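You operate a simulated robot arm through the tools that you are given. There is no shell and no other tool.

You are at the controls of a simulated robot arm. One attempt, no reset.

Task
Polish the yellowed patch off the case half with paste.
Fine: load the felt pad in the blue pot, put the pad back in its rest, shut the pot. Set down upright: felt pad. What is to be rubbed or washed off counts as gone when no trace of it is left.

Only the result counts: the job must be done as asked and must still hold three seconds after the hand-in. Knocking over, shifting, dropping, spilling or breaking anything else fails it.

Robot
A 7-joint arm with a two-finger gripper, fixed in place. Base frame: the origin is on the floor under the middle of its stand, x ahead of it, y to its left, z up; the work surface is at about z = 74. Units: cm, degrees, N and s.
With the tool pointing down near the work surface it reaches from about 32 to 72 cm from the base axis. Its first joint turns from -66.0 to 66.0 degrees. Payload 2.45 kg.
Tool frame: the origin (TCP) lies between the finger pads and is the grasp point; the fingertips stand 2.6 cm ahead of it; z points along the fingers, y is the line along which they close. The gripper opens to 9.6 cm; its body begins 6.9 cm behind the TCP.
Orientation is that of the tool frame in the base frame, as [roll, pitch, yaw] about the fixed x, y, z axes, in that order (R = Rz(yaw) Ry(pitch) Rx(roll)). With the fingers straight down and closing along the base's y, the tool's x points along the base's -x, its y along +y and its z along -z.

Tools
- The arm moves only by the tool nudge_tool. Its argument "targets" is text: rows parted by semicolons, each of 7 numbers parted by spaces: the shift along the base's x, y, z in m, then the turn, a rotation vector about the base's x, y, z in degrees, then the finger opening in m, from 0 to 0.096. In form: tx ty tz rx ry rz jaw; .... A call has 1 to 20 rows; each row shifts and turns the commanded pose from where the row before left it. A row lasts 0.2 s, in which the tool goes at most 5 cm and 8.6 degrees; a call with a longer step from one row to the next is refused whole, and so is a gripper value outside its range. A pose out of reach is approached as far as the arm can. The call stops where the force on the tool passes 60 N (or 10 N more than at its start, if that is more) or the arm is blocked; 0.2 s more then pass. The fingers move at their own pace (about 5 cm/s each) and stop on an object; they squeeze with about 29 N. The grip force told is the motor's: it shows also when the fingers shut on nothing. Time passes only in rows, and 0.2 s behind the last, so rows that do not move let the fingers close. The reply holds the time, the measured pose of the TCP, the force on the tool along the base axes, the opening and the grip force, in the units named above and with some noise, with the torque about the TCP (base axes, N m) and any sound that the robot's microphone picked up.
- Cameras (640 x 400 px; columns grow to the right, rows downward): "scene" is fixed at [16.95, -40.08, 141.59]; the picture's right is [0.70, -0.71, 0.00], its down [-0.46, -0.45, -0.76] and it looks along [0.55, 0.54, -0.64] (base axes); focal length 324 px, centre (320, 200). "wrist" rides on the gripper at [8.2, 0.3, -9.8] in the tool frame; the picture's right is [-0.04, 1.00, 0.00], its down [-0.73, -0.03, -0.68] and it looks along [-0.68, -0.03, 0.73] (tool axes); focal length 256 px, centre (320, 200). There is no depth. A picture from a camera that has moved, and an enlarged one, comes with that camera's place and axes in the base frame and with its lens.
- capture(camera): a new picture of that camera. The clock stands still meanwhile.
- inspect(camera, box): a new picture of the part [left, top, right, bottom] of that camera's present view, enlarged. The clock stands still meanwhile.
- sign_off(): hands the job in; it is judged then, once.

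Nothing tells you positions but the pictures and the camera data. Unless the task says otherwise, let go and move clear before handing in.

The tools are called after "Call:" as a command line: name --argument value ..., lists and objects as JSON in quotes. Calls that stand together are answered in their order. nudge_tool: Moves the arm, as the interface text tells. Its arguments: {"type":"object","properties":{"targets":{"type":"string"}},"required":["targets"]} The other tools are called the same way: capture (camera) takes a picture; inspect (camera, box) takes an enlarged picture of a part of a camera's view; sign_off () hands the job in.

At the start:

```text
clock: 0.0
tcp_pos: [35.32, 8.28, 109.47]
orientation: [180.0, -0.1, -179.9]
contact_force: [0.0, 0.2, 0.4]
moment: [0.0, -0.01, 0.01]
grip_width: 9.57
grip_force: 0.0
```

scene: 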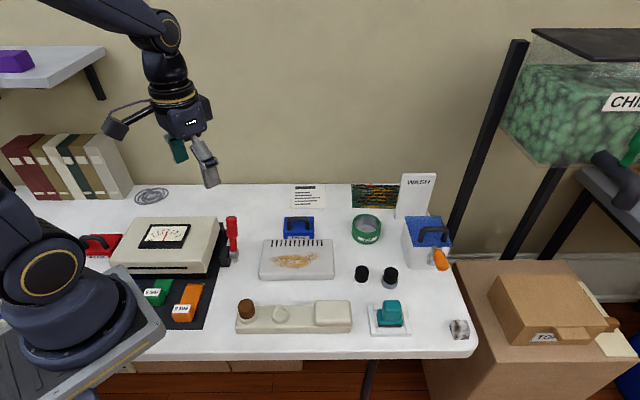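
wrist: 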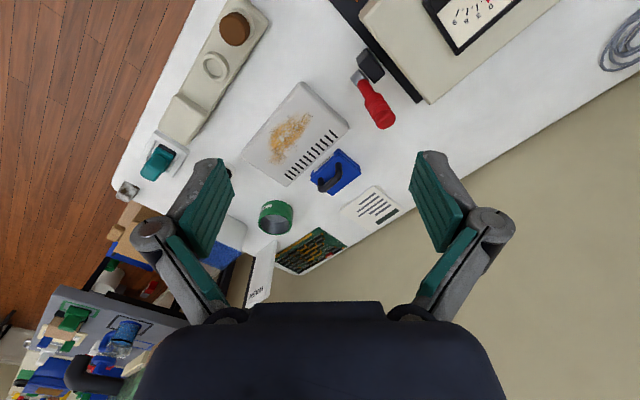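

I see a bench with a light-grey case half bearing a yellow-brown patch, a blue box with a handle behind it, a teal-handled pad on a white rest, and several pots and containers. I'll zoom in on each of them before moving.

Call:
inspect --camera "scene" --box '[220, 180, 380, 280]'

Call:
inspect --camera "scene" --box '[220, 260, 380, 360]'

Call:
inspect --camera "scene" --box '[340, 170, 500, 270]'

Call:
inspect --camera "scene" --box '[340, 250, 500, 350]'

Call:
inspect --camera "scene" --box '[60, 200, 260, 325]'

Call:
inspect --camera "wrist" --box '[220, 60, 420, 185]'

Call:
inspect --camera "wrist" --box '[100, 0, 300, 200]'

```text
4.00 times, centred on (300, 230) of scene
camera zoom: at [16.95, -40.08, 141.59], right [0.7, -0.71, 0.0], down [-0.46, -0.45, -0.76], along [0.55, 0.54, -0.64], focal length 1298 px, centre (400, 80)
```

zoom: 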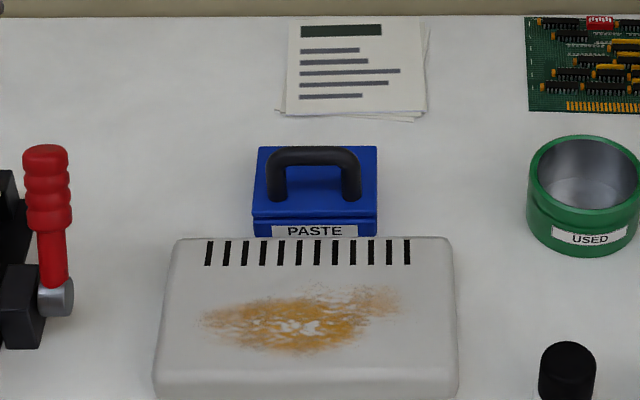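

```text
4.00 times, centred on (300, 310) of scene
camera zoom: at [16.95, -40.08, 141.59], right [0.7, -0.71, 0.0], down [-0.46, -0.45, -0.76], along [0.55, 0.54, -0.64], focal length 1298 px, centre (400, -240)
```

zoom: 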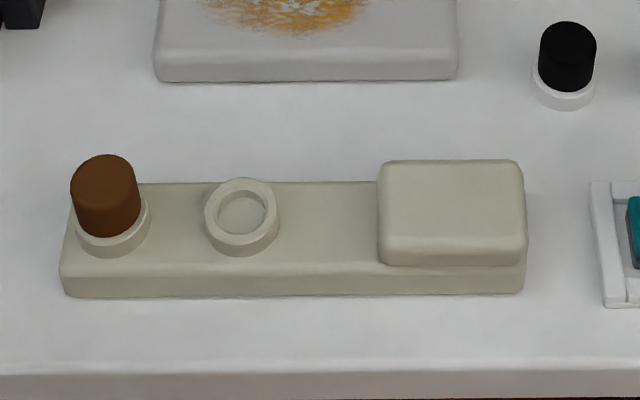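

```text
4.00 times, centred on (420, 220) of scene
camera zoom: at [16.95, -40.08, 141.59], right [0.7, -0.71, 0.0], down [-0.46, -0.45, -0.76], along [0.55, 0.54, -0.64], focal length 1298 px, centre (-80, 120)
```

zoom: 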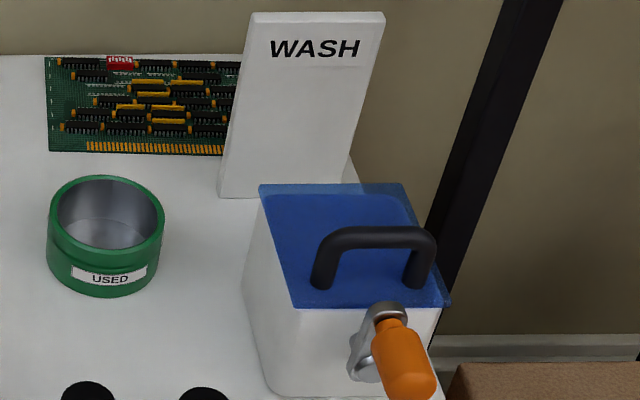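

```text
4.00 times, centred on (420, 300) of scene
camera zoom: at [16.95, -40.08, 141.59], right [0.7, -0.71, 0.0], down [-0.46, -0.45, -0.76], along [0.55, 0.54, -0.64], focal length 1298 px, centre (-80, -200)
```

zoom: 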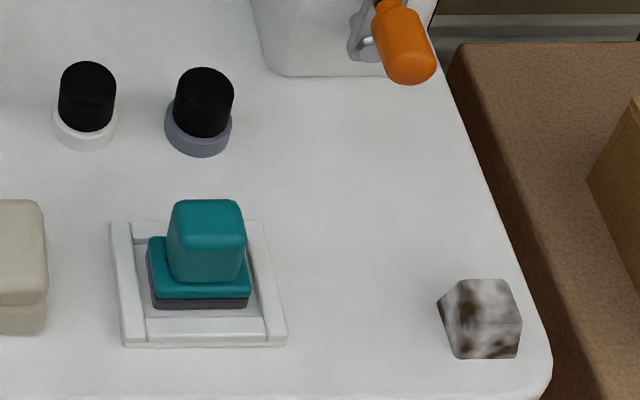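

```text
3.20 times, centred on (160, 262) of scene
camera zoom: at [16.95, -40.08, 141.59], right [0.7, -0.71, 0.0], down [-0.46, -0.45, -0.76], along [0.55, 0.54, -0.64], focal length 1038 px, centre (832, 0)
```

zoom: 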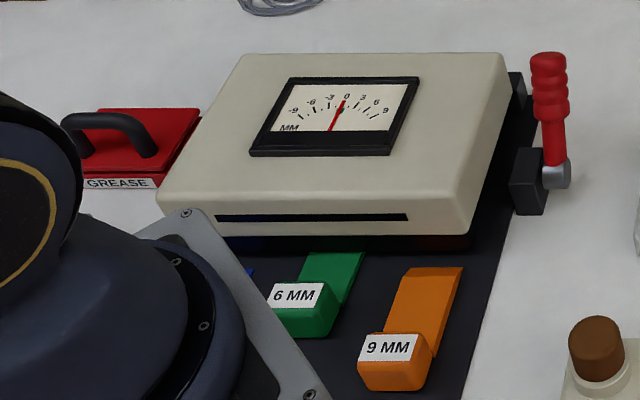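

```text
3.20 times, centred on (320, 122) of wrist
camera zoom: at [27.04, 8.79, 119.34], right [0.04, 1.0, 0.0], down [0.73, -0.03, 0.68], along [0.68, -0.03, -0.73], focal length 819 px, centre (320, 448)
```

zoom: 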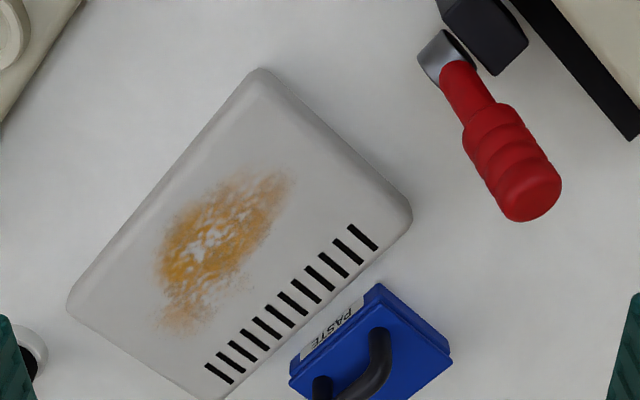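

```text
2.00 times, centred on (200, 100) of wrist
camera zoom: at [27.04, 8.79, 119.34], right [0.04, 1.0, 0.0], down [0.73, -0.03, 0.68], along [0.68, -0.03, -0.73], focal length 512 px, centre (560, 400)
```

zoom: 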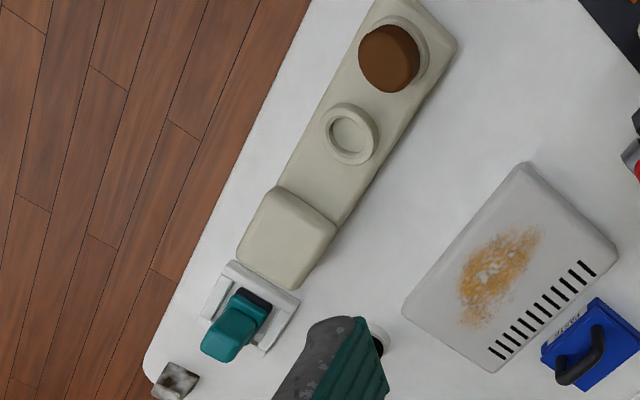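

The blue box labelled PASTE, at about (61, 11), is the pot with a bar handle on its lid. The case half is at about (52, 3) and the teal pad's rest at about (53, -24), all turned about 45° from the base. I'll turn the gripper 45° and move it for a closer view of the pot.

Call:
nudge_tool --targets "0.023 -0.014 -0.024 0 0 7.5 0.096; 0.023 -0.014 -0.024 0 0 7.5 0.096; 0.023 -0.014 -0.024 0 0 7.5 0.096; 0.023 -0.014 -0.024 0 0 7.5 0.096; 0.023 -0.014 -0.024 0 0 7.5 0.096; 0.023 -0.014 -0.024 0 0 7.5 0.096; 0 0 0 0 0 0 0.096"

Call:
capture --camera "wrist"

Call:
capture --camera "scene"

```text
clock: 1.6
tcp_pos: [49.55, -0.02, 94.95]
orientation: [180.0, 0.0, -134.8]
contact_force: [1.3, -0.6, 0.7]
moment: [-0.01, 0.01, 0.0]
grip_width: 9.62
grip_force: 0.1
```

```text
taken
camera wrist: at [43.34, -5.49, 104.77], right [-0.68, 0.73, 0.0], down [0.54, 0.5, 0.68], along [0.5, 0.46, -0.73], focal length 256 px, centre (320, 200)
```

wrist: 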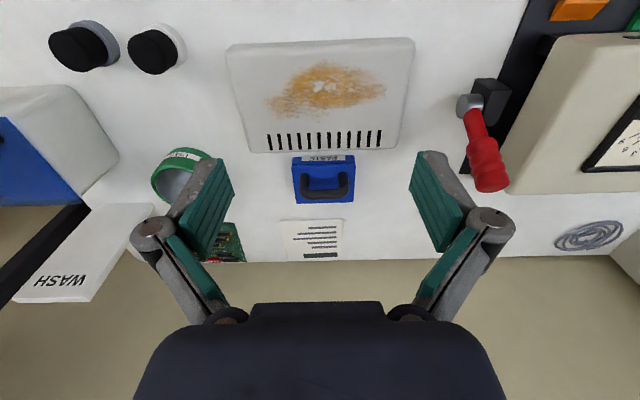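

```text
taken
```

scene: 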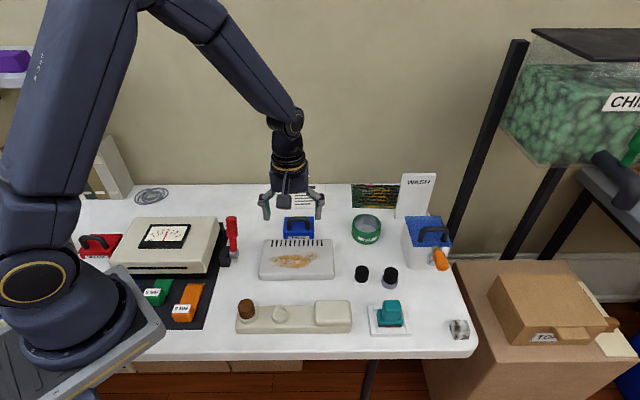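

The pot is now at the centre of the wrist view, with its lid handle towards me. I'll enlarge the pot and the case from here.

Call:
inspect --camera "wrist" --box '[270, 140, 380, 210]'

Call:
inspect --camera "wrist" --box '[210, 30, 430, 165]'

Call:
inspect --camera "scene" --box '[270, 200, 330, 245]'

Call:
inspect --camera "scene" --box '[360, 290, 420, 345]'

```text
5.71 times, centred on (325, 175) of wrist
camera zoom: at [43.34, -5.49, 104.77], right [-0.68, 0.73, 0.0], down [0.54, 0.5, 0.68], along [0.5, 0.46, -0.73], focal length 1463 px, centre (291, 343)
```

zoom: 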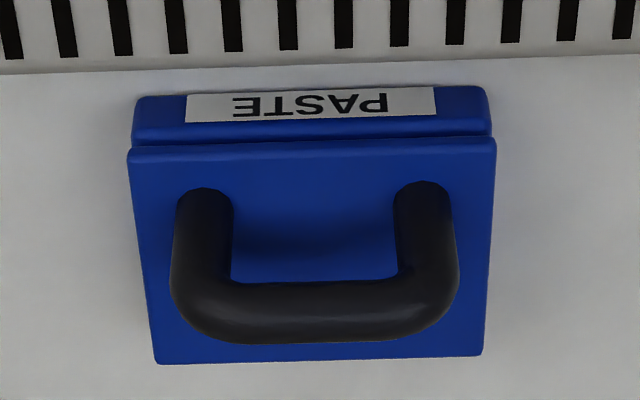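

```text
2.91 times, centred on (320, 98) of wrist
camera zoom: at [43.34, -5.49, 104.77], right [-0.68, 0.73, 0.0], down [0.54, 0.5, 0.68], along [0.5, 0.46, -0.73], focal length 745 px, centre (320, 498)
```

zoom: 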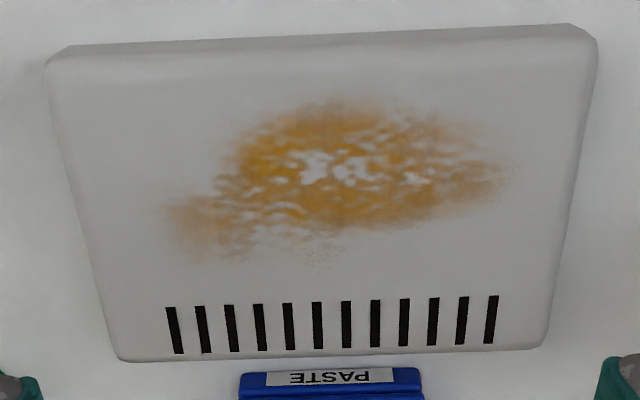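

```text
8.89 times, centred on (300, 222) of scene
camera zoom: at [16.95, -40.08, 141.59], right [0.7, -0.71, 0.0], down [-0.46, -0.45, -0.76], along [0.55, 0.54, -0.64], focal length 2885 px, centre (498, 0)
```

zoom: 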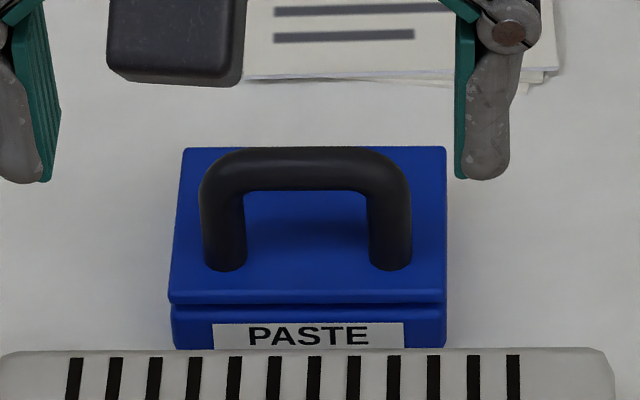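

```text
7.27 times, centred on (390, 318) of scene
camera zoom: at [16.95, -40.08, 141.59], right [0.7, -0.71, 0.0], down [-0.46, -0.45, -0.76], along [0.55, 0.54, -0.64], focal length 2360 px, centre (-189, -654)
```

zoom: 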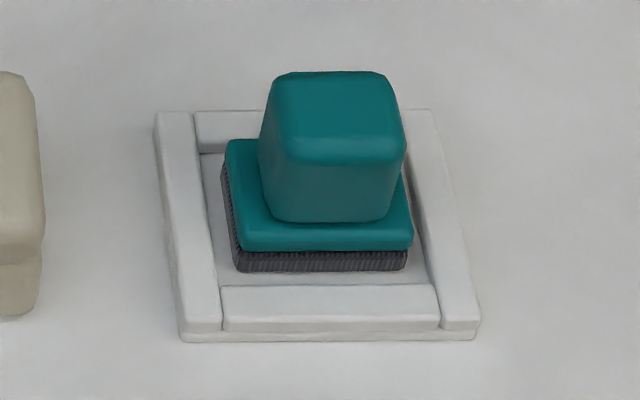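

The lid lifts by a bar handle about 6.2 cm across: bar centre about (59.2, 9.9, 80), lid top about z 77.3, with no hinge visible. I'll move above it with the fingers closing along the bar and check alignment.

Call:
nudge_tool --targets "0.0241 0.0248 -0.0175 0 0 0 0.096; 0.0241 0.0248 -0.0175 0 0 0 0.096; 0.0241 0.0248 -0.0175 0 0 0 0.096; 0.0241 0.0248 -0.0175 0 0 0 0.096; 0 0 0 0 0 0 0.096"

Call:
capture --camera "wrist"

Call:
inspect --camera "scene" --box '[230, 160, 390, 260]'

```text
clock: 2.8
tcp_pos: [58.8, 9.96, 87.73]
orientation: [-180.0, 0.0, -135.0]
contact_force: [0.5, 0.1, -0.2]
moment: [0.02, -0.03, -0.01]
grip_width: 9.62
grip_force: 0.0
```

```text
taken
camera wrist: at [52.8, 4.66, 97.53], right [-0.68, 0.73, 0.0], down [0.54, 0.5, 0.68], along [0.5, 0.46, -0.73], focal length 256 px, centre (320, 200)
```

wrist: 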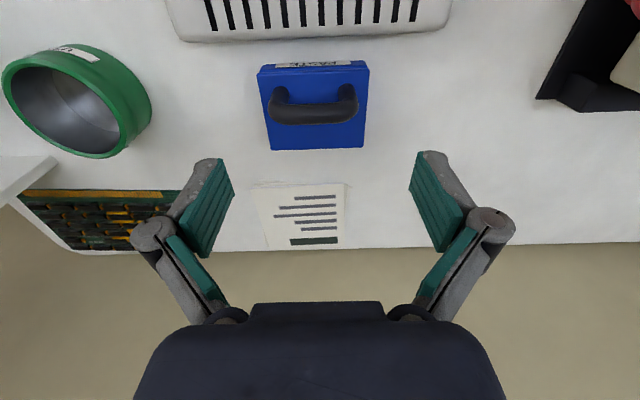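

```text
4.00 times, centred on (310, 210) of scene
camera zoom: at [16.95, -40.08, 141.59], right [0.7, -0.71, 0.0], down [-0.46, -0.45, -0.76], along [0.55, 0.54, -0.64], focal length 1298 px, centre (360, 160)
```

zoom: 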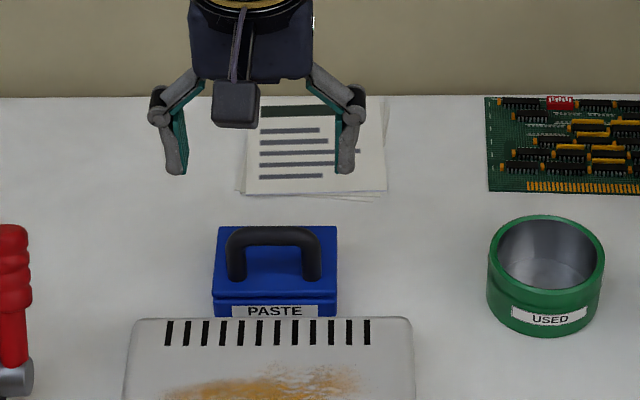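

The gripper is above the pot. I'll zoom in on the handle to check the alignment before descending.

Call:
inspect --camera "wrist" --box '[240, 50, 400, 150]'

Call:
inspect --camera "scene" --box '[260, 160, 340, 245]'

```text
4.00 times, centred on (320, 100) of wrist
camera zoom: at [52.8, 4.66, 97.53], right [-0.68, 0.73, 0.0], down [0.54, 0.5, 0.68], along [0.5, 0.46, -0.73], focal length 1024 px, centre (320, 600)
```

zoom: 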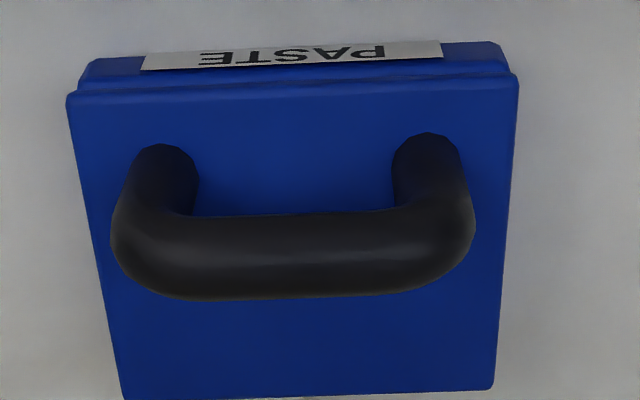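

```text
4.71 times, centred on (300, 202) of scene
camera zoom: at [16.95, -40.08, 141.59], right [0.7, -0.71, 0.0], down [-0.46, -0.45, -0.76], along [0.55, 0.54, -0.64], focal length 1527 px, centre (414, 188)
```

zoom: 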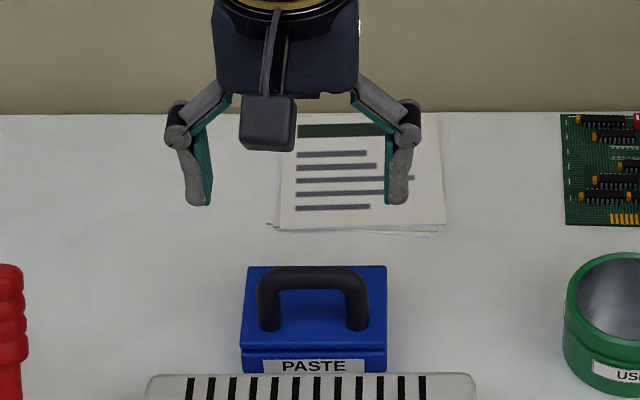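

The handle sits about 0.5 cm to the side of the finger centre. I'll correct that and descend partway.

Call:
nudge_tool --targets "0.0025 -0.0045 -0.01 0 0 0 0.096; 0 0 -0.015 0 0 0 0.096; 0 0 -0.015 0 0 0 0.096; 0 0 0 0 0 0 0.096"

Call:
capture --camera "wrist"

Call:
inspect --camera "scene" --box '[260, 160, 340, 245]'

```text
clock: 3.8
tcp_pos: [58.92, 9.34, 83.95]
orientation: [180.0, 0.0, -134.9]
contact_force: [0.4, -0.2, 0.7]
moment: [0.0, -0.03, -0.01]
grip_width: 9.61
grip_force: 0.1
```

```text
taken
camera wrist: at [52.75, 3.97, 93.74], right [-0.68, 0.74, 0.0], down [0.54, 0.5, 0.68], along [0.5, 0.46, -0.73], focal length 256 px, centre (320, 200)
```

wrist: 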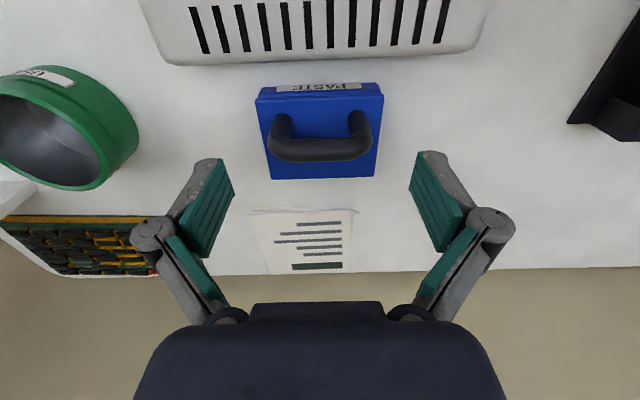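

```text
4.71 times, centred on (300, 202) of scene
camera zoom: at [16.95, -40.08, 141.59], right [0.7, -0.71, 0.0], down [-0.46, -0.45, -0.76], along [0.55, 0.54, -0.64], focal length 1527 px, centre (414, 188)
```

zoom: 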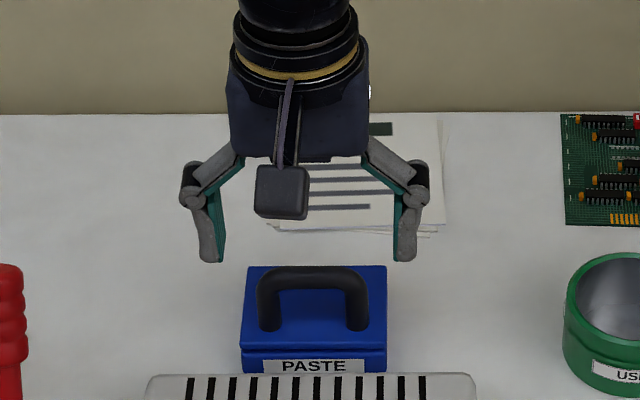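

The fingers are centred on the handle to within about 2 mm. I'll go down to grasp height, tips just above the lid, and look before closing.

Call:
nudge_tool --targets "0.002 0.0015 -0.011 0 0 0 0.096; 0 0 -0.011 0 0 0 0.096; 0 0 -0.010 0 0 0 0.096; 0 0 0 0 0 0 0.096"

Call:
inspect --camera "wrist" --box '[200, 90, 440, 240]'

Call:
inspect --camera "scene" --box '[260, 180, 340, 245]'

```text
clock: 4.8
tcp_pos: [59.2, 9.46, 80.81]
orientation: [180.0, 0.0, -134.9]
contact_force: [-0.2, -0.6, 0.2]
moment: [0.0, 0.01, 0.03]
grip_width: 9.6
grip_force: 0.2
```

```text
2.67 times, centred on (320, 165) of wrist
camera zoom: at [53.14, 4.03, 90.61], right [-0.68, 0.73, 0.0], down [0.54, 0.5, 0.68], along [0.5, 0.46, -0.73], focal length 683 px, centre (320, 293)
```

zoom: 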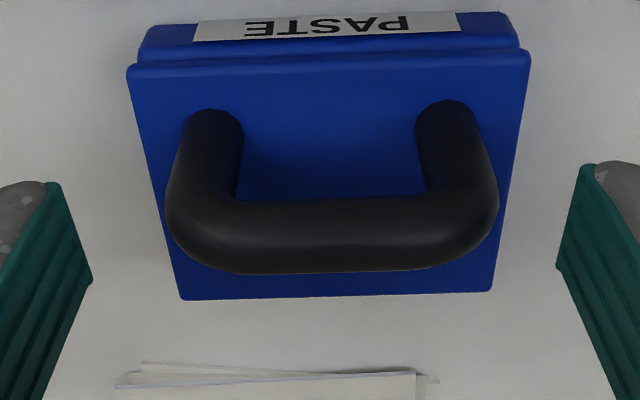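

```text
6.15 times, centred on (300, 212) of scene
camera zoom: at [16.95, -40.08, 141.59], right [0.7, -0.71, 0.0], down [-0.46, -0.45, -0.76], along [0.55, 0.54, -0.64], focal length 1997 px, centre (443, 123)
```

zoom: 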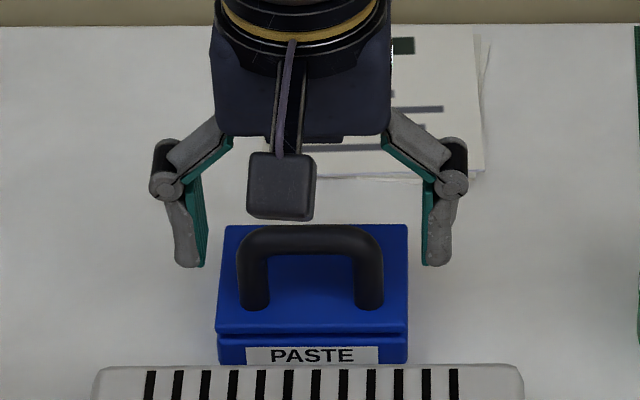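

The handle seems set forward of the lid's centre, so there may be a hinge at the back edge. I'll close gently on the posts and lift a few millimetres to find out.

Call:
nudge_tool --targets "0 0 0 0 0 0 0.075; 0 0 0 0 0 0 0.055; 0 0 0 0 0 0 0.04; 0 0 0 0 0 0 0.04"

Call:
inspect --camera "wrist" --box '[200, 90, 440, 240]'

Call:
inspect --camera "scene" --box '[260, 180, 340, 245]'

```text
clock: 5.8
tcp_pos: [59.11, 9.65, 80.71]
orientation: [179.8, 0.0, -134.9]
contact_force: [-9.8, 9.3, 7.6]
moment: [0.45, 0.51, 0.0]
grip_width: 6.57
grip_force: 43.3
```

```text
2.67 times, centred on (320, 165) of wrist
camera zoom: at [53.05, 4.17, 90.64], right [-0.68, 0.73, 0.0], down [0.54, 0.5, 0.68], along [0.5, 0.46, -0.73], focal length 683 px, centre (320, 293)
```

zoom: 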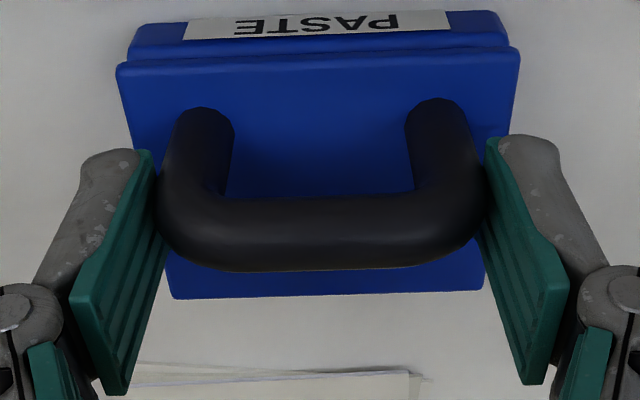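

```text
6.15 times, centred on (300, 212) of scene
camera zoom: at [16.92, -40.06, 141.6], right [0.7, -0.71, 0.0], down [-0.46, -0.45, -0.76], along [0.55, 0.54, -0.64], focal length 1997 px, centre (443, 123)
```

zoom: 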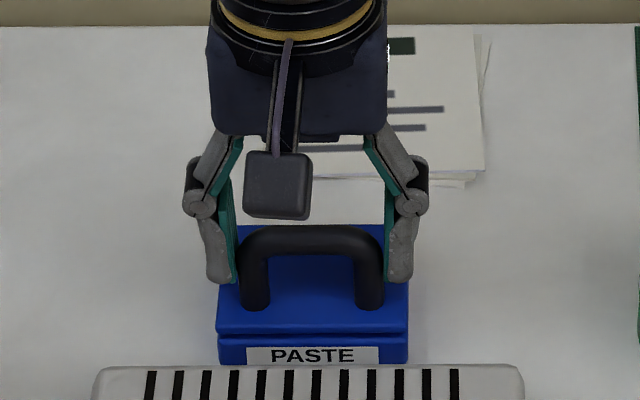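

The fingers hold the handle at 6.57 cm, with some side load and the tips just touching the lid. I'll ease the tool over to relieve that and lift slightly.

Call:
nudge_tool --targets "-0.0015 0.0015 0.001 0 0 0 0.04; 0 0 0.002 0 0 0 0.04; 0 0 0.004 0 0 0 0.04; 0 0 0 0 0 0 0.04"

Call:
inspect --camera "wrist" --box '[200, 90, 440, 240]'

Call:
inspect --camera "scene" --box '[260, 180, 340, 245]'

```text
clock: 6.8
tcp_pos: [59.23, 9.71, 81.61]
orientation: [-179.9, 0.3, -135.0]
contact_force: [12.3, 6.9, -13.5]
moment: [-0.08, -0.29, 0.08]
grip_width: 6.54
grip_force: 44.8
```

```text
2.67 times, centred on (320, 165) of wrist
camera zoom: at [53.0, 4.24, 91.5], right [-0.68, 0.73, 0.0], down [0.54, 0.5, 0.68], along [0.5, 0.46, -0.73], focal length 683 px, centre (320, 293)
```

zoom: 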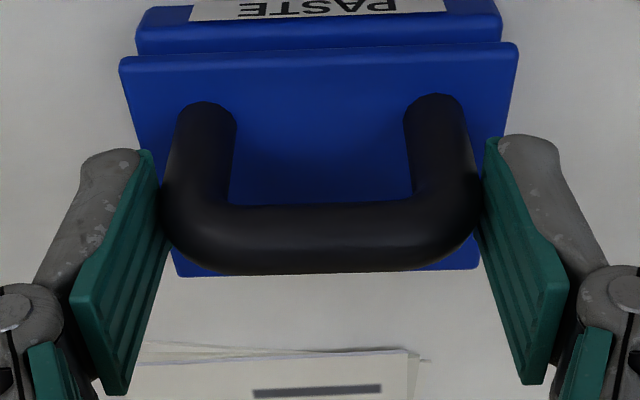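

```text
6.15 times, centred on (300, 212) of scene
camera zoom: at [17.01, -40.06, 141.59], right [0.7, -0.71, 0.0], down [-0.46, -0.45, -0.76], along [0.55, 0.54, -0.64], focal length 1997 px, centre (443, 123)
```

zoom: 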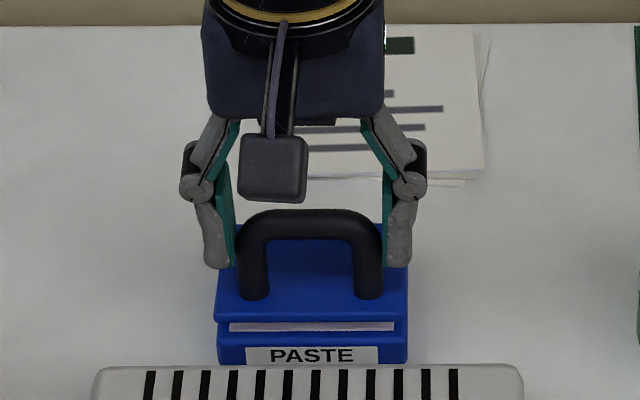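

The front edge of the lid rises while the back stays down, so it is hinged at the back. I'll follow an arc around the back edge in small steps, starting to about 30°, and watch the forces.

Call:
nudge_tool --targets "0.0032 0.0032 0.0017 0 0 0 0.04; 0.0032 0.0032 0.0017 0 0 0 0.04; 0.0026 0.0025 0.0029 0 0 0 0.04; 0.0027 0.0027 0.0026 0 0 0 0.04; 0.0028 0.0028 0.0022 0 0 0 0.04; 0 0 0 0 0 0 0.04"

Call:
inspect --camera "wrist" --box '[200, 90, 440, 240]'

Call:
inspect --camera "scene" --box '[260, 180, 340, 245]'

```text
clock: 8.2
tcp_pos: [60.38, 10.89, 82.78]
orientation: [179.9, -0.5, -135.0]
contact_force: [-13.1, -23.4, 3.4]
moment: [-1.18, 1.02, -0.06]
grip_width: 6.57
grip_force: 45.1
```

```text
2.67 times, centred on (320, 165) of wrist
camera zoom: at [54.29, 5.48, 92.59], right [-0.68, 0.74, 0.0], down [0.55, 0.5, 0.67], along [0.49, 0.46, -0.74], focal length 683 px, centre (320, 293)
```

zoom: 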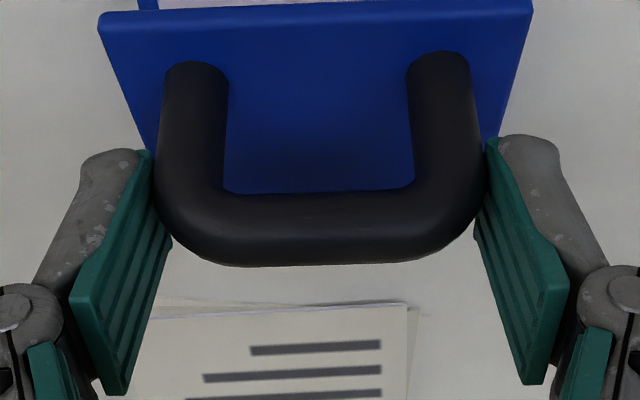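

```text
6.15 times, centred on (300, 212) of scene
camera zoom: at [16.92, -40.13, 141.58], right [0.7, -0.71, 0.0], down [-0.46, -0.45, -0.77], along [0.55, 0.54, -0.64], focal length 1997 px, centre (443, 123)
```

zoom: 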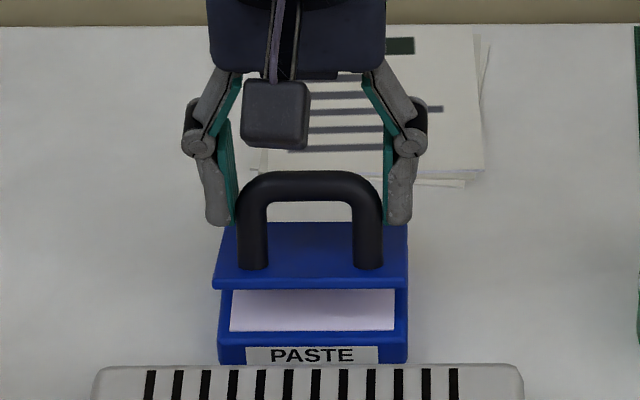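

The lid is now about 23° open, but I'm pressing slightly inward on the hinge, so the radius is a little larger than I assumed. I'll continue on a wider arc and check again.

Call:
nudge_tool --targets "0.0018 0.0018 0.0040 0 0 0 0.04; 0.0028 0.0028 0.0026 0 0 0 0.04; 0.0035 0.0034 0.0021 0 0 0 0.04; 0.0035 0.0035 0.0018 0 0 0 0.04; 0 0 0 0 0 0 0.04"

Call:
inspect --camera "wrist" --box '[200, 60, 440, 210]'

Call:
inspect --camera "scene" --box '[260, 180, 340, 245]'

```text
clock: 9.4
tcp_pos: [61.5, 12.08, 83.85]
orientation: [-180.0, -0.3, -135.1]
contact_force: [-8.8, -18.2, -8.7]
moment: [-1.16, 0.94, -0.01]
grip_width: 6.58
grip_force: 45.3
```

```text
2.67 times, centred on (320, 135) of wrist
camera zoom: at [55.51, 6.72, 93.72], right [-0.68, 0.74, 0.0], down [0.54, 0.5, 0.68], along [0.5, 0.46, -0.74], focal length 683 px, centre (320, 373)
```

zoom: 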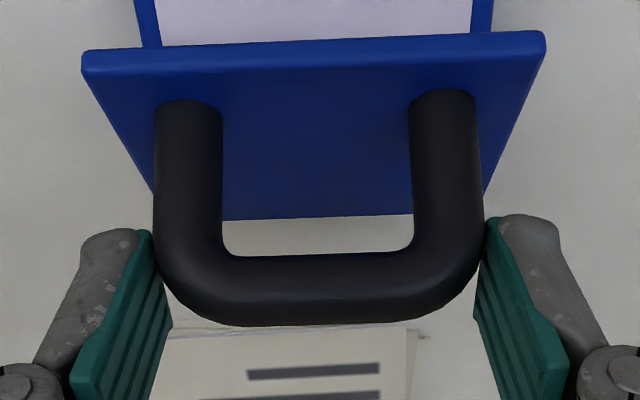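

```text
6.15 times, centred on (300, 212) of scene
camera zoom: at [16.95, -40.11, 141.58], right [0.7, -0.71, 0.0], down [-0.46, -0.45, -0.77], along [0.55, 0.54, -0.64], focal length 1997 px, centre (443, 123)
```

zoom: 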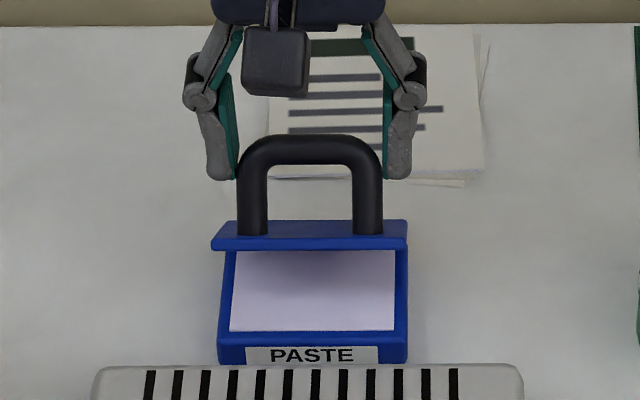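

The lid is about 40° open and the pot body hasn't moved. White paste is visible inside. I'll continue the arc, keeping the tool a touch lower because the grip has crept up a little.

Call:
nudge_tool --targets "0.0034 0.0034 0.0010 0 0 0 0.04; 0.0035 0.0035 0.0006 0 0 0 0.04; 0.0036 0.0035 0.0001 0 0 0 0.04; 0.0036 0.0036 -0.0003 0 0 0 0.04; 0.0036 0.0036 -0.0007 0 0 0 0.04; 0 0 0 0 0 0 0.04"

Call:
inspect --camera "wrist" --box '[200, 60, 440, 210]'

Call:
inspect --camera "scene" --box '[260, 180, 340, 245]'

```text
clock: 10.8
tcp_pos: [63.44, 14.04, 83.8]
orientation: [-179.8, 0.1, -135.0]
contact_force: [-5.9, -16.1, 10.3]
moment: [-0.91, 1.01, 0.03]
grip_width: 6.52
grip_force: 45.2
```

```text
2.67 times, centred on (320, 135) of wrist
camera zoom: at [57.36, 8.58, 93.73], right [-0.68, 0.74, 0.0], down [0.54, 0.5, 0.68], along [0.5, 0.46, -0.73], focal length 683 px, centre (320, 373)
```

zoom: 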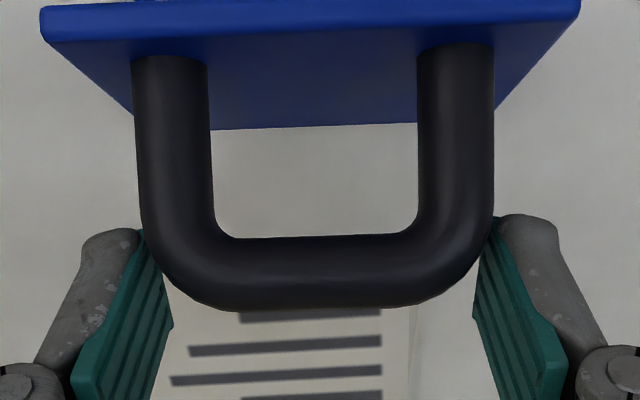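

```text
6.15 times, centred on (300, 212) of scene
camera zoom: at [16.92, -40.12, 141.59], right [0.7, -0.71, 0.0], down [-0.46, -0.45, -0.77], along [0.55, 0.54, -0.64], focal length 1997 px, centre (443, 123)
```

zoom: 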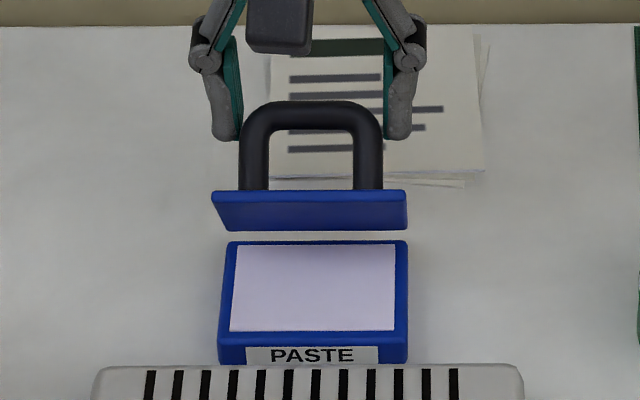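

The lid is about 62° open and the underside is now facing the camera, still swinging about its back edge. To cut slip in the grip I'll tilt the tool back a few degrees along with the lid over the next steps.

Call:
nudge_tool --targets "0.0040 0.0040 -0.0009 -2.83 2.83 0 0.04; 0.0040 0.0040 -0.0014 -2.83 2.83 0 0.04; 0.0039 0.0039 -0.0018 -2.83 2.83 0 0.04; 0.0038 0.0038 -0.0022 -2.83 2.83 0 0.04; 0 0 0 0 0 0 0.04"

Call:
inspect --camera "wrist" --box '[200, 60, 440, 210]'

Call:
inspect --camera "scene" --box '[260, 180, 340, 245]'

```text
clock: 12.0
tcp_pos: [64.97, 15.58, 82.98]
orientation: [-180.0, -16.0, -135.1]
contact_force: [13.5, -18.7, -8.3]
moment: [0.75, 0.63, 0.11]
grip_width: 6.55
grip_force: 45.3
```

```text
2.67 times, centred on (320, 135) of wrist
camera zoom: at [61.05, 12.27, 94.86], right [-0.68, 0.73, -0.01], down [0.65, 0.61, 0.45], along [0.34, 0.3, -0.89], focal length 683 px, centre (320, 373)
```

zoom: 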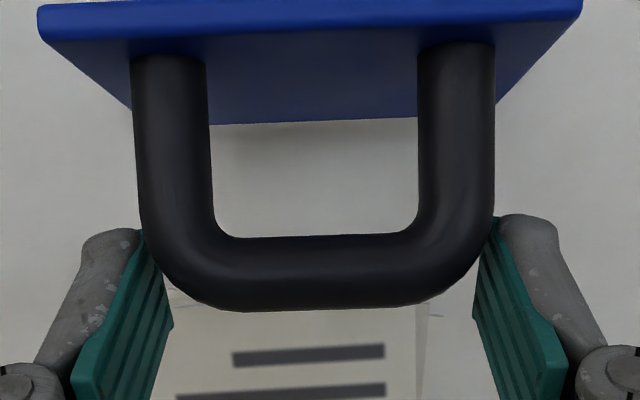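

```text
6.15 times, centred on (300, 212) of scene
camera zoom: at [17.0, -40.12, 141.58], right [0.7, -0.71, 0.0], down [-0.46, -0.45, -0.76], along [0.55, 0.54, -0.64], focal length 1997 px, centre (443, 123)
```

zoom: 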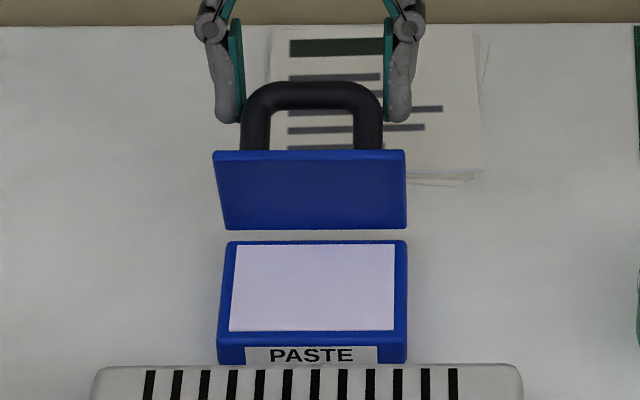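

The lid is at about 80°, with no slip while tilting. I'll continue past vertical to about 100° so it stays open by itself, easing off the side load as well.

Call:
nudge_tool --targets "0.0049 0.0021 -0.0023 -1.41 1.41 0 0.04; 0.0034 0.0033 -0.0027 -1.41 1.41 0 0.04; 0.0032 0.0032 -0.0030 -1.41 1.41 0 0.04; 0.0028 0.0028 -0.0030 0 0 0 0.04; 0 0 0 0 0 0 0.04"

Call:
inspect --camera "wrist" --box '[200, 60, 440, 210]'

Call:
inspect --camera "scene" --box '[260, 180, 340, 245]'

```text
clock: 13.2
tcp_pos: [63.26, 13.77, 81.56]
orientation: [179.5, -21.9, -134.7]
contact_force: [-18.3, 28.7, 31.3]
moment: [0.06, 0.0, -0.22]
grip_width: 6.44
grip_force: 44.7
out of reach, approached as far as the arm can: row 1, 2, 4
```

```text
2.67 times, centred on (320, 135) of wrist
camera zoom: at [60.16, 11.23, 93.73], right [-0.68, 0.73, -0.01], down [0.68, 0.64, 0.36], along [0.27, 0.24, -0.93], focal length 683 px, centre (320, 373)
```

zoom: 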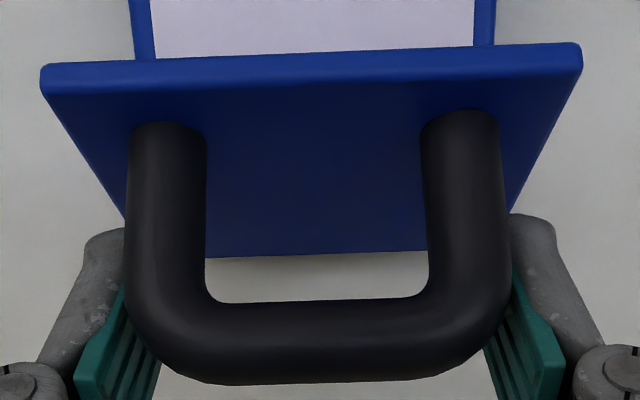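

```text
6.15 times, centred on (300, 212) of scene
camera zoom: at [16.85, -40.03, 141.62], right [0.7, -0.71, 0.0], down [-0.46, -0.45, -0.77], along [0.55, 0.54, -0.64], focal length 1997 px, centre (443, 123)
```

zoom: 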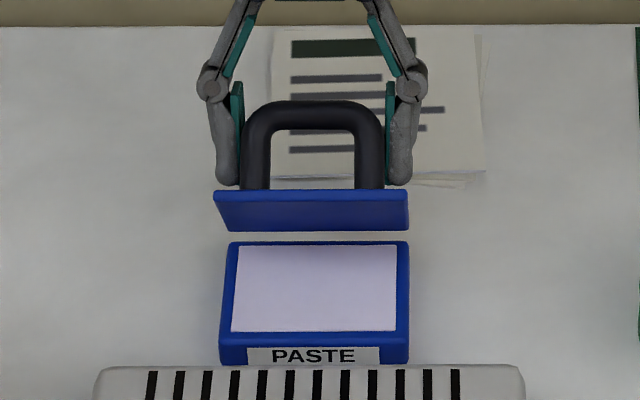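

The tilt took the arm out of reach, and the lid slipped back to about 60° while still held. I'll bring the tool back towards vertical in small steps, pivoting about the bar.

Call:
nudge_tool --targets "0.0007 0.0007 0.0010 2.12 -2.12 0 0.04; 0.0007 0.0007 0.0010 2.12 -2.12 0 0.04; 0 0 0 0 0 0 0.04"

Call:
inspect --camera "wrist" --box '[200, 60, 440, 210]'

Call:
inspect --camera "scene" --box '[260, 180, 340, 245]'

```text
clock: 14.0
tcp_pos: [62.97, 13.47, 81.19]
orientation: [179.3, -16.9, -135.0]
contact_force: [-40.3, 12.9, -18.4]
moment: [-1.21, -0.07, 0.29]
grip_width: 6.4
grip_force: 44.6
```

```text
2.67 times, centred on (320, 135) of wrist
camera zoom: at [59.19, 10.21, 92.95], right [-0.68, 0.73, 0.0], down [0.66, 0.61, 0.44], along [0.32, 0.3, -0.9], focal length 683 px, centre (320, 373)
```

zoom: 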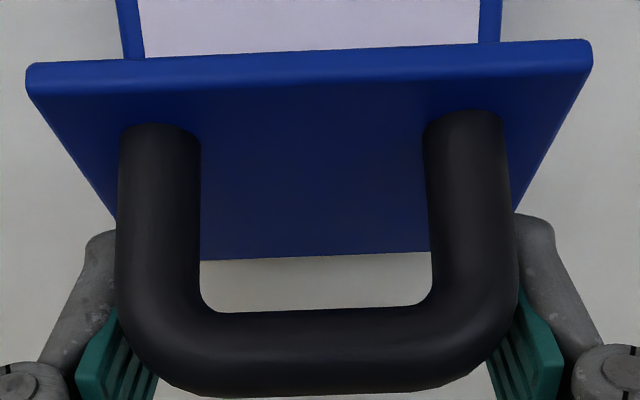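

```text
6.15 times, centred on (300, 212) of scene
camera zoom: at [16.9, -40.04, 141.61], right [0.7, -0.71, 0.0], down [-0.46, -0.45, -0.76], along [0.55, 0.54, -0.64], focal length 1997 px, centre (443, 123)
```

zoom: 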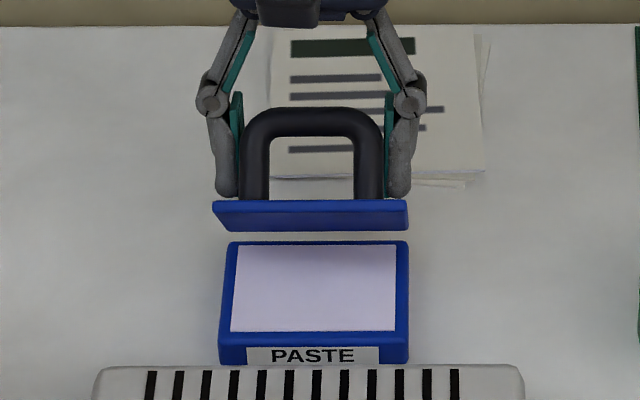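

There is a sideways load of about 37 N on the tool, so I'll shift left to relieve it while continuing back towards vertical.

Call:
nudge_tool --targets "-0.0013 0.0013 0.0005 1.4 -1.4 0 0.04; -0.0013 0.0013 0.0005 1.4 -1.4 0 0.04; 0 0 0 0 0 0 0.04"

```text
clock: 14.8
tcp_pos: [62.98, 13.26, 81.29]
orientation: [179.8, -12.8, -135.1]
contact_force: [-19.9, -3.5, -26.4]
moment: [-0.68, 0.31, -0.15]
grip_width: 6.41
grip_force: 45.6
```

Call:
nudge_tool --targets "-0.0006 0.0006 -0.001 2.1 -2.1 0 0.04; -0.0004 0.0004 -0.001 2.1 -2.1 0 0.04; 0 0 0 2.1 -2.1 0 0.04; 0 0 0 0 0 0 0.04"

Call:
inspect --camera "wrist" --box '[200, 60, 440, 210]'

Call:
inspect --camera "scene" --box '[260, 180, 340, 245]'

```text
clock: 15.8
tcp_pos: [63.19, 13.78, 81.43]
orientation: [-179.8, -3.2, -135.2]
contact_force: [-10.9, -7.3, -2.3]
moment: [-0.42, 0.44, -0.01]
grip_width: 6.4
grip_force: 45.6
```

```text
2.67 times, centred on (320, 135) of wrist
camera zoom: at [57.51, 8.73, 91.8], right [-0.68, 0.74, 0.0], down [0.56, 0.52, 0.64], along [0.47, 0.43, -0.77], focal length 683 px, centre (320, 373)
```

zoom: 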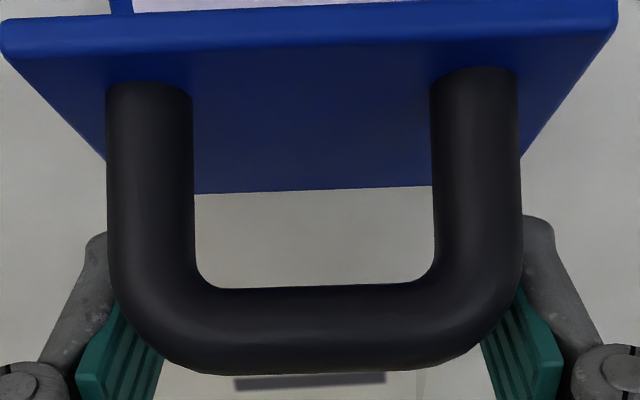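

```text
6.15 times, centred on (300, 212) of scene
camera zoom: at [16.93, -40.09, 141.59], right [0.7, -0.71, 0.0], down [-0.46, -0.45, -0.77], along [0.55, 0.54, -0.64], focal length 1997 px, centre (443, 123)
```

zoom: 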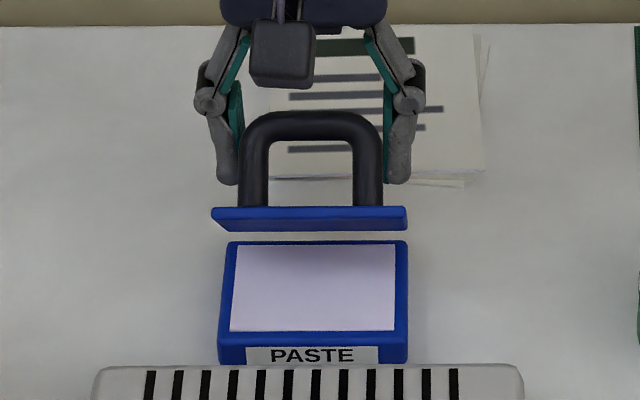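

The tool is near vertical again with low force and the lid at about 52°. I'll continue the opening arc with only a slight tilt, staying within reach.

Call:
nudge_tool --targets "0.0031 0.0031 -0.0002 -1.77 1.77 0 0.04; 0.0031 0.0031 -0.0006 -1.77 1.77 0 0.04; 0.0031 0.0031 -0.0011 -1.77 1.77 0 0.04; 0 0 0 0 0 0 0.04"

Call:
inspect --camera "wrist" --box '[200, 60, 440, 210]'

Call:
inspect --camera "scene" --box '[260, 180, 340, 245]'

```text
clock: 16.8
tcp_pos: [64.14, 14.83, 81.38]
orientation: [-180.0, -10.7, -134.9]
contact_force: [0.2, -0.5, 0.5]
moment: [0.01, 0.0, 0.03]
grip_width: 4.0
grip_force: 0.0
```

```text
2.67 times, centred on (320, 135) of wrist
camera zoom: at [59.33, 10.81, 92.61], right [-0.68, 0.73, -0.01], down [0.62, 0.58, 0.53], along [0.4, 0.36, -0.85], focal length 683 px, centre (320, 373)
```

zoom: 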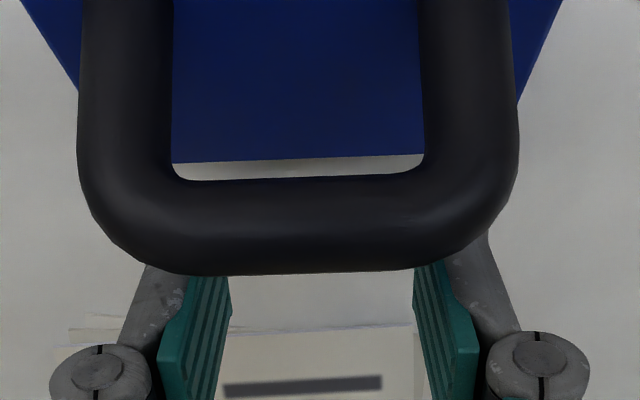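

```text
6.15 times, centred on (300, 212) of scene
camera zoom: at [16.95, -40.08, 141.59], right [0.7, -0.71, 0.0], down [-0.46, -0.45, -0.76], along [0.55, 0.54, -0.64], focal length 1997 px, centre (443, 123)
```

zoom: 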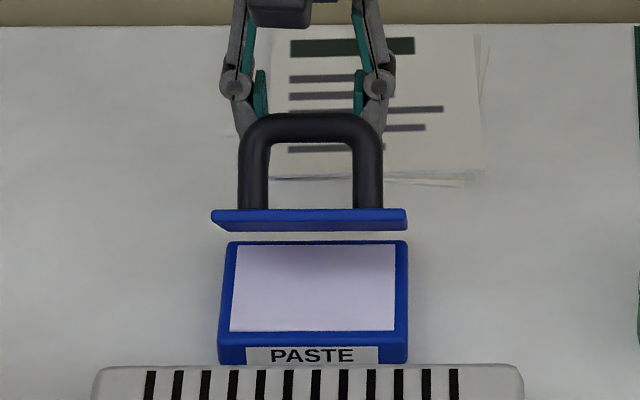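

My fingers slipped off the handle, but the lid stays at about 53° by itself, so the hinge has friction. I'll retreat upward, come around to the front with closed fingers, and push the lid the rest of the way from its underside.

Call:
nudge_tool --targets "0.0035 0.0035 0.03 0 0 0 0.04; 0.0035 0.0035 0.03 0 0 0 0.04; 0 0 0.03 2.52 -2.52 0 0.02; 0 0 0 2.52 -2.52 0 0.0; 0 0 0 2.52 -2.52 0 0.0; -0.0267 -0.0267 0 0 0 0 0; -0.0267 -0.0267 0 0 0 0 0; -0.0267 -0.0267 0 0 0 0 0; 0 0 0 0 0 0 0"

Call:
capture --camera "wrist"

Call:
inspect --camera "scene" --box '[260, 160, 340, 245]'

```text
clock: 18.8
tcp_pos: [56.68, 7.31, 90.33]
orientation: [180.0, 0.1, -135.0]
contact_force: [-1.0, 0.5, -0.4]
moment: [0.03, 0.01, -0.02]
grip_width: 0.0
grip_force: 28.4
```

```text
taken
camera wrist: at [50.59, 1.96, 100.14], right [-0.68, 0.73, 0.0], down [0.54, 0.5, 0.68], along [0.5, 0.46, -0.73], focal length 256 px, centre (320, 200)
```

wrist: 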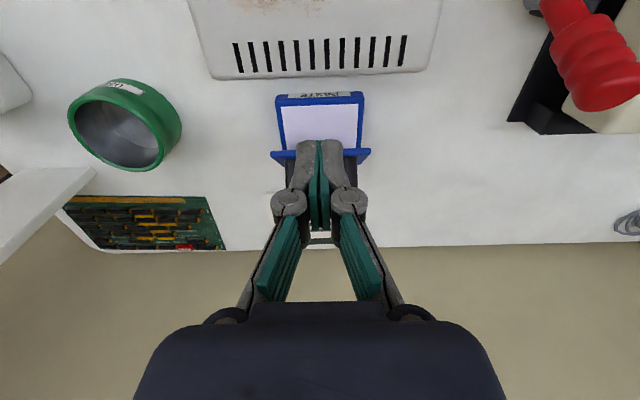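

```text
4.71 times, centred on (300, 202) of scene
camera zoom: at [16.95, -40.08, 141.59], right [0.7, -0.71, 0.0], down [-0.46, -0.45, -0.76], along [0.55, 0.54, -0.64], focal length 1527 px, centre (414, 188)
```

zoom: 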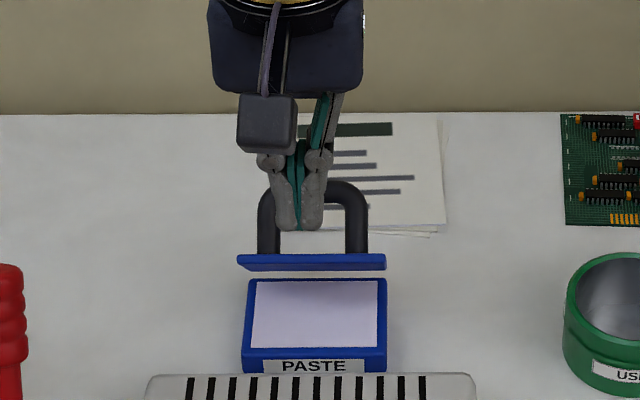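

The lid is holding at about 53° with the paste exposed below. I'll lower the closed fingers in front of the lid and push it back towards and past vertical.

Call:
nudge_tool --targets "0 0 -0.04 0 0 0 0; 0 0 -0.04 0 0 0 0; 0.007 0.007 0 0 0 0 0; 0.007 0.007 0 0 0 0 0; 0.007 0.007 0 0 0 0 0; 0 0 0 0 0 0 0"

Call:
capture --camera "wrist"

Call:
inspect --camera "scene" --box '[260, 160, 340, 245]'

```text
clock: 20.2
tcp_pos: [58.83, 9.54, 82.28]
orientation: [180.0, 0.1, -135.0]
contact_force: [0.1, -0.2, 0.3]
moment: [-0.01, 0.01, 0.0]
grip_width: 0.01
grip_force: 28.5
```

```text
taken
camera wrist: at [52.68, 4.1, 92.08], right [-0.68, 0.73, 0.0], down [0.54, 0.5, 0.68], along [0.5, 0.46, -0.73], focal length 256 px, centre (320, 200)
```

wrist: 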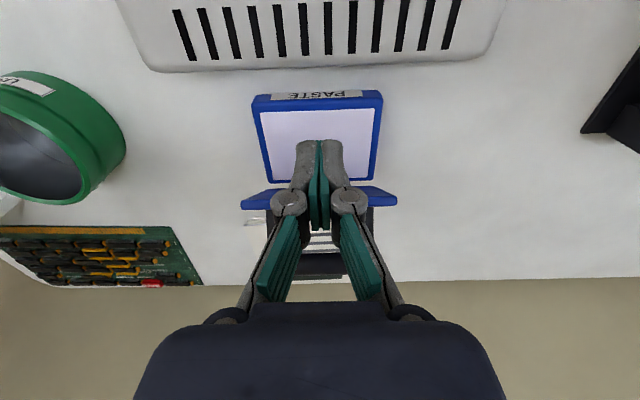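

```text
4.71 times, centred on (300, 202) of scene
camera zoom: at [16.95, -40.08, 141.59], right [0.7, -0.71, 0.0], down [-0.46, -0.45, -0.76], along [0.55, 0.54, -0.64], focal length 1527 px, centre (414, 188)
```

zoom: 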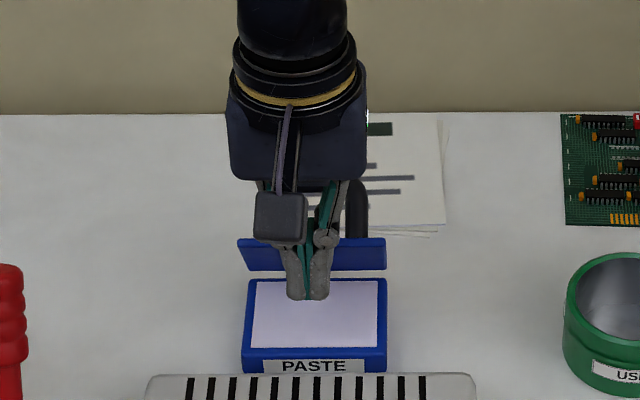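

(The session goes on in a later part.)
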